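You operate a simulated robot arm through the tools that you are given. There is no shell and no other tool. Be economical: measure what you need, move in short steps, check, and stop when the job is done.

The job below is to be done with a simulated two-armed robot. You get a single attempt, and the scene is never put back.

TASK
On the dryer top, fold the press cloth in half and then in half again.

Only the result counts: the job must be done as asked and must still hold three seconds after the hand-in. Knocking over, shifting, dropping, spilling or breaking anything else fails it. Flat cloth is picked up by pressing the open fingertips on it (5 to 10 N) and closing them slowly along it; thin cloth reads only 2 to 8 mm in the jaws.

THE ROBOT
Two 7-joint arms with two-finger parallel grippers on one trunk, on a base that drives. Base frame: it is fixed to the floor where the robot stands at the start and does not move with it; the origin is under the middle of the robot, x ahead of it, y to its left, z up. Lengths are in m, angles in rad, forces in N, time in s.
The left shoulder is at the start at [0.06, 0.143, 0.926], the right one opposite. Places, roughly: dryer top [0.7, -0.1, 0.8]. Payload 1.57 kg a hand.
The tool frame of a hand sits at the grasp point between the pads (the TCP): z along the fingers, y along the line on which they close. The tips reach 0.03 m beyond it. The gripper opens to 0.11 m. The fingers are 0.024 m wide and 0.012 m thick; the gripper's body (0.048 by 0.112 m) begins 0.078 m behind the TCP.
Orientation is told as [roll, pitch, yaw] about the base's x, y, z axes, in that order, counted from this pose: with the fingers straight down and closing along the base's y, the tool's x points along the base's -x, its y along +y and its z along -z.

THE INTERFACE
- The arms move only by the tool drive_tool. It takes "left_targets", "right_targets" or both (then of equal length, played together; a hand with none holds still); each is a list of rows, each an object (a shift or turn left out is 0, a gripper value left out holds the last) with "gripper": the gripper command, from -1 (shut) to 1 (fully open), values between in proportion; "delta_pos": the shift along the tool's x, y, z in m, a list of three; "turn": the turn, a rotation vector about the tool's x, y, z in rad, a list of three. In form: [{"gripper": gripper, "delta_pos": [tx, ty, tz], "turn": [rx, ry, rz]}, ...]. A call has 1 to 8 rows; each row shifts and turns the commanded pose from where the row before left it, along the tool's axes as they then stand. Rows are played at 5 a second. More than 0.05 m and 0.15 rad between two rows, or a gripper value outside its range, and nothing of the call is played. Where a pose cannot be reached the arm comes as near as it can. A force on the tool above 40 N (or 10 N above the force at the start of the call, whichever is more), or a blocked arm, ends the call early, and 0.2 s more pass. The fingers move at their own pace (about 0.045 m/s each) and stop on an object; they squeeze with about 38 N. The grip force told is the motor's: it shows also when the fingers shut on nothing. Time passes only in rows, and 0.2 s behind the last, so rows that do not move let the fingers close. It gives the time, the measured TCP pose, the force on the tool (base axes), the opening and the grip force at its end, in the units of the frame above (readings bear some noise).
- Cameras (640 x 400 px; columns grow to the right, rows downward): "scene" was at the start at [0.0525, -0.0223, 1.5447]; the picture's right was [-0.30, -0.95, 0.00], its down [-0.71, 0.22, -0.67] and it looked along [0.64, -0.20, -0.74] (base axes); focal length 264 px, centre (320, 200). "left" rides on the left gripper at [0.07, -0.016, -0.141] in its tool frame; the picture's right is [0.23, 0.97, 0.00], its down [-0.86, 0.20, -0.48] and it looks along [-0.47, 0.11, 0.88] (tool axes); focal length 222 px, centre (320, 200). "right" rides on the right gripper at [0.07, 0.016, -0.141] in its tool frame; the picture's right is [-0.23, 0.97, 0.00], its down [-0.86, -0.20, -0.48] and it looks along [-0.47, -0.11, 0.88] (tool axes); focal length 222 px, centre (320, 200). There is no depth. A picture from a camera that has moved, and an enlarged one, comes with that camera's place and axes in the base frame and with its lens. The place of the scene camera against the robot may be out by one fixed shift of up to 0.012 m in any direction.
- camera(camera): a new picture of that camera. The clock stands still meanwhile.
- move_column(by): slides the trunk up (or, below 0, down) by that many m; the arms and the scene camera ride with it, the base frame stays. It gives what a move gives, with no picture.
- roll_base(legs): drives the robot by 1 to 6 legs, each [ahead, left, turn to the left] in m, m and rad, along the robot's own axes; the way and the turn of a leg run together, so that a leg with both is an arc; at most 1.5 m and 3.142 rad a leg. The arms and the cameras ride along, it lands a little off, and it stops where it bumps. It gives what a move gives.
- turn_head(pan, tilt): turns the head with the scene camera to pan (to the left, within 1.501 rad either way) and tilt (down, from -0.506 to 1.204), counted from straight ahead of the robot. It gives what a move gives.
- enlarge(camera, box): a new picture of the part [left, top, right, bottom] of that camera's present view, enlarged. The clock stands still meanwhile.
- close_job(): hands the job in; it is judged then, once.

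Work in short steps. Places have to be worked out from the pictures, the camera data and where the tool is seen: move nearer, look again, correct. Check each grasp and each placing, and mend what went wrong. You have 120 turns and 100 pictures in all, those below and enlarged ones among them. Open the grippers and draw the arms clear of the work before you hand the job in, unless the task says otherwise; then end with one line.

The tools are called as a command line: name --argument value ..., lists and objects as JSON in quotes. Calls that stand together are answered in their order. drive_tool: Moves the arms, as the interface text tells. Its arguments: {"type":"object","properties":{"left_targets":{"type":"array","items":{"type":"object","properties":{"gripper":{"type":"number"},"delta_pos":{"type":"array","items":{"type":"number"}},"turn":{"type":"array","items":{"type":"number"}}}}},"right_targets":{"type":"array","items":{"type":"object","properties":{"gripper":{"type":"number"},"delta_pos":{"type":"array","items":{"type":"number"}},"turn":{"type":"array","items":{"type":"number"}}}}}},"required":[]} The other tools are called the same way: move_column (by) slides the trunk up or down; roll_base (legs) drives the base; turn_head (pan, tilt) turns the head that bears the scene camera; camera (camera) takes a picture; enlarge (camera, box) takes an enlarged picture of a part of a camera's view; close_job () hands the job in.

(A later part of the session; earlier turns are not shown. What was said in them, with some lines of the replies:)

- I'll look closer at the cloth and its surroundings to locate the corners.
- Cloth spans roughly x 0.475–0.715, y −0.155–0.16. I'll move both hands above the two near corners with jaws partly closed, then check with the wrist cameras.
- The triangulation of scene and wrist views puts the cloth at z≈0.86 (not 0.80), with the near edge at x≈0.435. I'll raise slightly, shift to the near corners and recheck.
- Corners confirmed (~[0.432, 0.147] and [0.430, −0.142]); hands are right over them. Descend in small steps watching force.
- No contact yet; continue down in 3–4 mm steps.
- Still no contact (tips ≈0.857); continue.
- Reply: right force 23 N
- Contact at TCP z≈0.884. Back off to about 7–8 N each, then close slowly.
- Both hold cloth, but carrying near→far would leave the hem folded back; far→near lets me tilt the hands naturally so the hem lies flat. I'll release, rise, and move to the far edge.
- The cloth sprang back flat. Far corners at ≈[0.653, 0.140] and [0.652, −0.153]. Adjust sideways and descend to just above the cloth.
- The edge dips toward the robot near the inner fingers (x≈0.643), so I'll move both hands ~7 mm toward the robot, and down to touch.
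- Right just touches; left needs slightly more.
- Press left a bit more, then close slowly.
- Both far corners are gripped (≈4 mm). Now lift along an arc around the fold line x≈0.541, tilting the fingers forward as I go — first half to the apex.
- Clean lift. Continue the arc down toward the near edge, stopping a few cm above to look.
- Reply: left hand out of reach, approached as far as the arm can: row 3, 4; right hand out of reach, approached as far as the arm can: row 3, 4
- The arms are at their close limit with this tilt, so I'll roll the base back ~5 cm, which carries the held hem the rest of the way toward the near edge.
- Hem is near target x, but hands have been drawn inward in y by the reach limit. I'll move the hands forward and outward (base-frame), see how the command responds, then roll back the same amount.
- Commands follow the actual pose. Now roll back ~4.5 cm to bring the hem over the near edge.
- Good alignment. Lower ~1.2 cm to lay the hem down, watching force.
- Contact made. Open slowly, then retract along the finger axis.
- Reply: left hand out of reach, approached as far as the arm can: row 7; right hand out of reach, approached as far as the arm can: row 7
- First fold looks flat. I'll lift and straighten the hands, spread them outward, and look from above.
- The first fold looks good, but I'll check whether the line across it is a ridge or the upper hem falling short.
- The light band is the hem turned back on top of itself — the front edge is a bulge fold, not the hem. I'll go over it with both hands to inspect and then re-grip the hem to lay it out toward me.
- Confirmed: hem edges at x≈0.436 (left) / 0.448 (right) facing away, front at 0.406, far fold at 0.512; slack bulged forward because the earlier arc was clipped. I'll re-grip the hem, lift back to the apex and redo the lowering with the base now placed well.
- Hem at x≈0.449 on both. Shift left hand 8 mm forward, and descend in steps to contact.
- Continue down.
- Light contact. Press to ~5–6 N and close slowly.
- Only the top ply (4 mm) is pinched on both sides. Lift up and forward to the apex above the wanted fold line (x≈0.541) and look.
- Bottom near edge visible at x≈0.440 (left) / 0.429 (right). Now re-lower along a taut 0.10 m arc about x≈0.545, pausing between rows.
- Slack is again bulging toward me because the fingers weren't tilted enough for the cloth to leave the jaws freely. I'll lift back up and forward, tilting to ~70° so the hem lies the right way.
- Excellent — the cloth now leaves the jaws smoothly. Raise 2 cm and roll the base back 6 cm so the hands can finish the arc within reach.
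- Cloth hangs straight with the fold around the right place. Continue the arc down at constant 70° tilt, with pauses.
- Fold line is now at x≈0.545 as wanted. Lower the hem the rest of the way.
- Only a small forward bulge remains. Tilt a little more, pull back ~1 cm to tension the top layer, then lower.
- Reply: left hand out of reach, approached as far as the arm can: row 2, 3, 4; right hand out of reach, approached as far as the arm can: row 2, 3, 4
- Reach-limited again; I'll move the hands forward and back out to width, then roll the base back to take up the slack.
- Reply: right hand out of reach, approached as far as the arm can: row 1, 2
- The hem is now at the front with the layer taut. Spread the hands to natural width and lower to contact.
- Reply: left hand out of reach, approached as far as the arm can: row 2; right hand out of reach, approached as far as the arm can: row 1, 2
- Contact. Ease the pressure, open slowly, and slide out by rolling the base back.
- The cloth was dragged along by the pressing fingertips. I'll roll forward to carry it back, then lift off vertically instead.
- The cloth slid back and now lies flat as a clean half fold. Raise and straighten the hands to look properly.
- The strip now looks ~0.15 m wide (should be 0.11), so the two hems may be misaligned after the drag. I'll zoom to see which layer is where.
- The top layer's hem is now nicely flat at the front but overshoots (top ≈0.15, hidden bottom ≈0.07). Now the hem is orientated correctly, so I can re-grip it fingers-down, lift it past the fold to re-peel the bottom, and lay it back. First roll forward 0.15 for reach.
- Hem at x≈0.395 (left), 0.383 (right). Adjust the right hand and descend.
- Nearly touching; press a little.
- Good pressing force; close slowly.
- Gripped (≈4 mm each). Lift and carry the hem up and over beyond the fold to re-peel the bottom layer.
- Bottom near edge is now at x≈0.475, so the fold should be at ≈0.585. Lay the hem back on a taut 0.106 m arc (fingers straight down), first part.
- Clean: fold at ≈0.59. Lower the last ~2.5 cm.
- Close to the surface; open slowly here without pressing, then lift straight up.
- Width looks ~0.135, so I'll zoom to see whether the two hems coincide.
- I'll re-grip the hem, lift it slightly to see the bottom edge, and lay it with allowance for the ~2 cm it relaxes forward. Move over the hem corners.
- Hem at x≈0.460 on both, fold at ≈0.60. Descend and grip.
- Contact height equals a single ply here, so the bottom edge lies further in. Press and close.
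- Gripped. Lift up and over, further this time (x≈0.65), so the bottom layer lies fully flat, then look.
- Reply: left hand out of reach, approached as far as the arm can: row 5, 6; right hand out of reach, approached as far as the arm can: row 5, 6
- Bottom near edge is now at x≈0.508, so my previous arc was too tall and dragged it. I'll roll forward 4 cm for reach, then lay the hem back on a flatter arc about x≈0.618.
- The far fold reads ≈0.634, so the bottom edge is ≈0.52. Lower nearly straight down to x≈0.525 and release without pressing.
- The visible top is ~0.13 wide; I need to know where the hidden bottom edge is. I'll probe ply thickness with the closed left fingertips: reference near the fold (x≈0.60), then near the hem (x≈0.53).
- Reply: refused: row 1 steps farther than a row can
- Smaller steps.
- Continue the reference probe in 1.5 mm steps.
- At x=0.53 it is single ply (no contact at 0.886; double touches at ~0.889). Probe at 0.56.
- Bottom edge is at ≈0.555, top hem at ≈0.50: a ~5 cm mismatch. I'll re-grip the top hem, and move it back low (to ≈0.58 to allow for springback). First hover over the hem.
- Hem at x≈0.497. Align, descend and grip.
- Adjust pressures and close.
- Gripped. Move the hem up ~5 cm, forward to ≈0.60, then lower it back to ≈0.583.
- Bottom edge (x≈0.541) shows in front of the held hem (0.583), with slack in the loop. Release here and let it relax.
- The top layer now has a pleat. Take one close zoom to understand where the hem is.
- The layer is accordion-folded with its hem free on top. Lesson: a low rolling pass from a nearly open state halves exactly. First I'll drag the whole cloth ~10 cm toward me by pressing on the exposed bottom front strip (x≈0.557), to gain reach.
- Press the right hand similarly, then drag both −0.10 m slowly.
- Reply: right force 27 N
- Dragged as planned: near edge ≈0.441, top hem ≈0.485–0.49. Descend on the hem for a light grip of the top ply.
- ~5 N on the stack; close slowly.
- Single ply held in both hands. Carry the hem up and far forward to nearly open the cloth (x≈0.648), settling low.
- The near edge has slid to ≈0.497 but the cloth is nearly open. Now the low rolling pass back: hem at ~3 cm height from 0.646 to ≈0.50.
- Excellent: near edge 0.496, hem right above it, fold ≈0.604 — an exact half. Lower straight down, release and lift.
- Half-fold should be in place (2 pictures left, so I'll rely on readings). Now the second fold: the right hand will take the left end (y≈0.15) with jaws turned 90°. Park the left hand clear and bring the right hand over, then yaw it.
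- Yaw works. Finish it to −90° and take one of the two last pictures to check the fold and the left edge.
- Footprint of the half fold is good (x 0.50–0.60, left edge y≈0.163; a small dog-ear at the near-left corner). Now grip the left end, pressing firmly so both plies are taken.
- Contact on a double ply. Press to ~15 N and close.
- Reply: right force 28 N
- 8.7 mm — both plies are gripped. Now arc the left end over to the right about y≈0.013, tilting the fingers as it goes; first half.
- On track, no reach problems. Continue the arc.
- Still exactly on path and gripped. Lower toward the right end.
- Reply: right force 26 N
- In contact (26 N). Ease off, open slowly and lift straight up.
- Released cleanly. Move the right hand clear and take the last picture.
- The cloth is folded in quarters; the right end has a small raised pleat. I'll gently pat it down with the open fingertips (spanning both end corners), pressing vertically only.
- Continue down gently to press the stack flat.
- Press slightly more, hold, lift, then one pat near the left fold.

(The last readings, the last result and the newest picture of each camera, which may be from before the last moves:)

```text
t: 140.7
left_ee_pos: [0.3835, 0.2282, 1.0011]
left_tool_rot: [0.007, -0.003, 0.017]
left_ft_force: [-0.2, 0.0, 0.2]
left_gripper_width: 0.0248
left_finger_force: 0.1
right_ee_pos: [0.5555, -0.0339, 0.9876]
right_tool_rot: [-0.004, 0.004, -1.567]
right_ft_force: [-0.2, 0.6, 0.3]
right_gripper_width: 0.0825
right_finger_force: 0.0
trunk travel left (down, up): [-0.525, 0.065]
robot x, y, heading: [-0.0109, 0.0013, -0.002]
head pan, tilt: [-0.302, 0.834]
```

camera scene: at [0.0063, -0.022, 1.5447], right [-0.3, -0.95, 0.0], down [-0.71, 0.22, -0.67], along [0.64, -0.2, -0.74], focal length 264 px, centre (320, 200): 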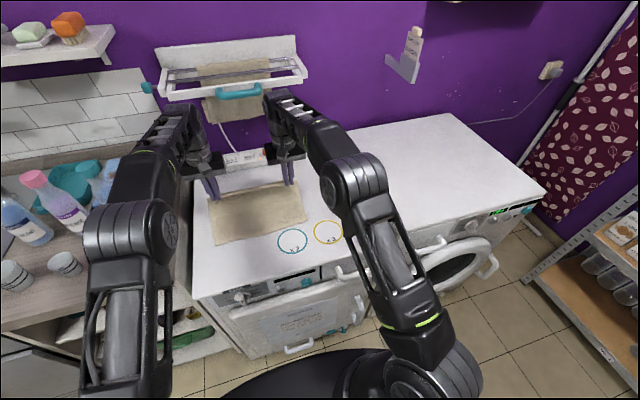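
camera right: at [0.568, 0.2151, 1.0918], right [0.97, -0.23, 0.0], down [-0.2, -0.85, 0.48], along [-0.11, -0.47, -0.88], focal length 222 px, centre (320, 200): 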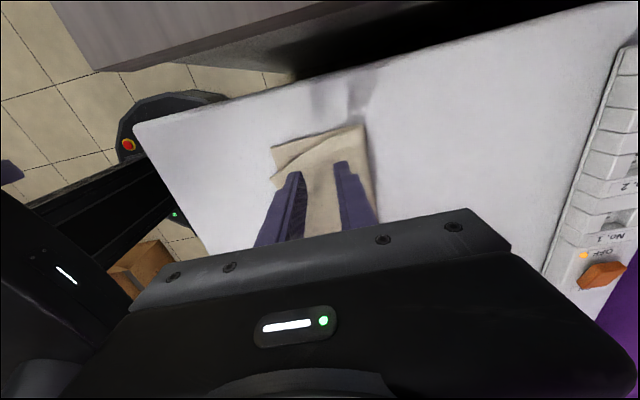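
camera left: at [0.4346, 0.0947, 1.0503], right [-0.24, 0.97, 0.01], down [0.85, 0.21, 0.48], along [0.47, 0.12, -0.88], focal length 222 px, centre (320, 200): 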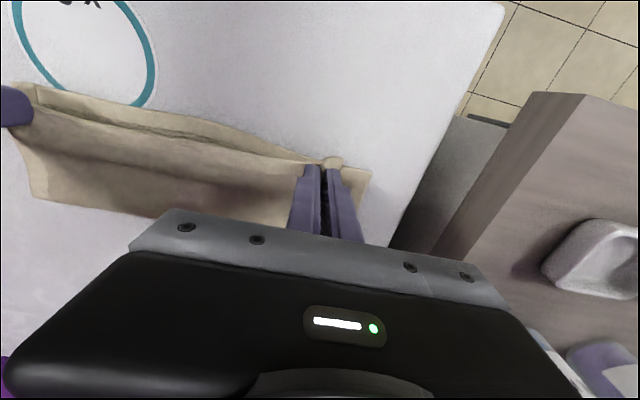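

Draw both arms clear with grippers open.

drive_tool --left_targets '[{"gripper": 0.5}, {"delta_pos": [0, 0, -0.02]}, {}, {}, {}, {}, {}, {}]' --right_targets '[{"delta_pos": [0, 0, -0.03], "gripper": 1}, {"delta_pos": [-0.045, 0, -0.01]}, {"delta_pos": [-0.045, 0, 0]}, {"delta_pos": [-0.045, 0, 0]}, {"delta_pos": [-0.045, 0, 0]}, {"delta_pos": [-0.045, 0, 0]}, {"delta_pos": [-0.045, 0, 0]}, {}]'

```text
t: 142.5
left_ee_pos: [0.3835, 0.23, 1.021]
left_tool_rot: [0.006, -0.004, 0.016]
left_ft_force: [0.1, 0.7, -0.2]
left_gripper_width: 0.0824
left_finger_force: 0.1
right_ee_pos: [0.5571, -0.3024, 1.0262]
right_tool_rot: [-0.001, 0.005, -1.566]
right_ft_force: [0.0, 0.7, 0.3]
right_gripper_width: 0.1101
right_finger_force: 0.0
trunk travel left (down, up): [-0.525, 0.065]
robot x, y, heading: [-0.0088, 0.0021, 0.007]
head pan, tilt: [-0.302, 0.834]
```

Both hands are empty, open and clear of the folded cloth; handing in.

close_job

```text
The job is handed in.
```

The press cloth is folded in half and then in half again on the dryer top. The last picture showed a small raised pleat at its right end. I then pressed it down with the fingertips, but had no pictures left to confirm it lies flat. A small turned-in corner from the first fold is probably still inside the stack. The cloth sits a few centimetres from where it started, both grippers are open and clear, and I saw nothing else knocked or moved.
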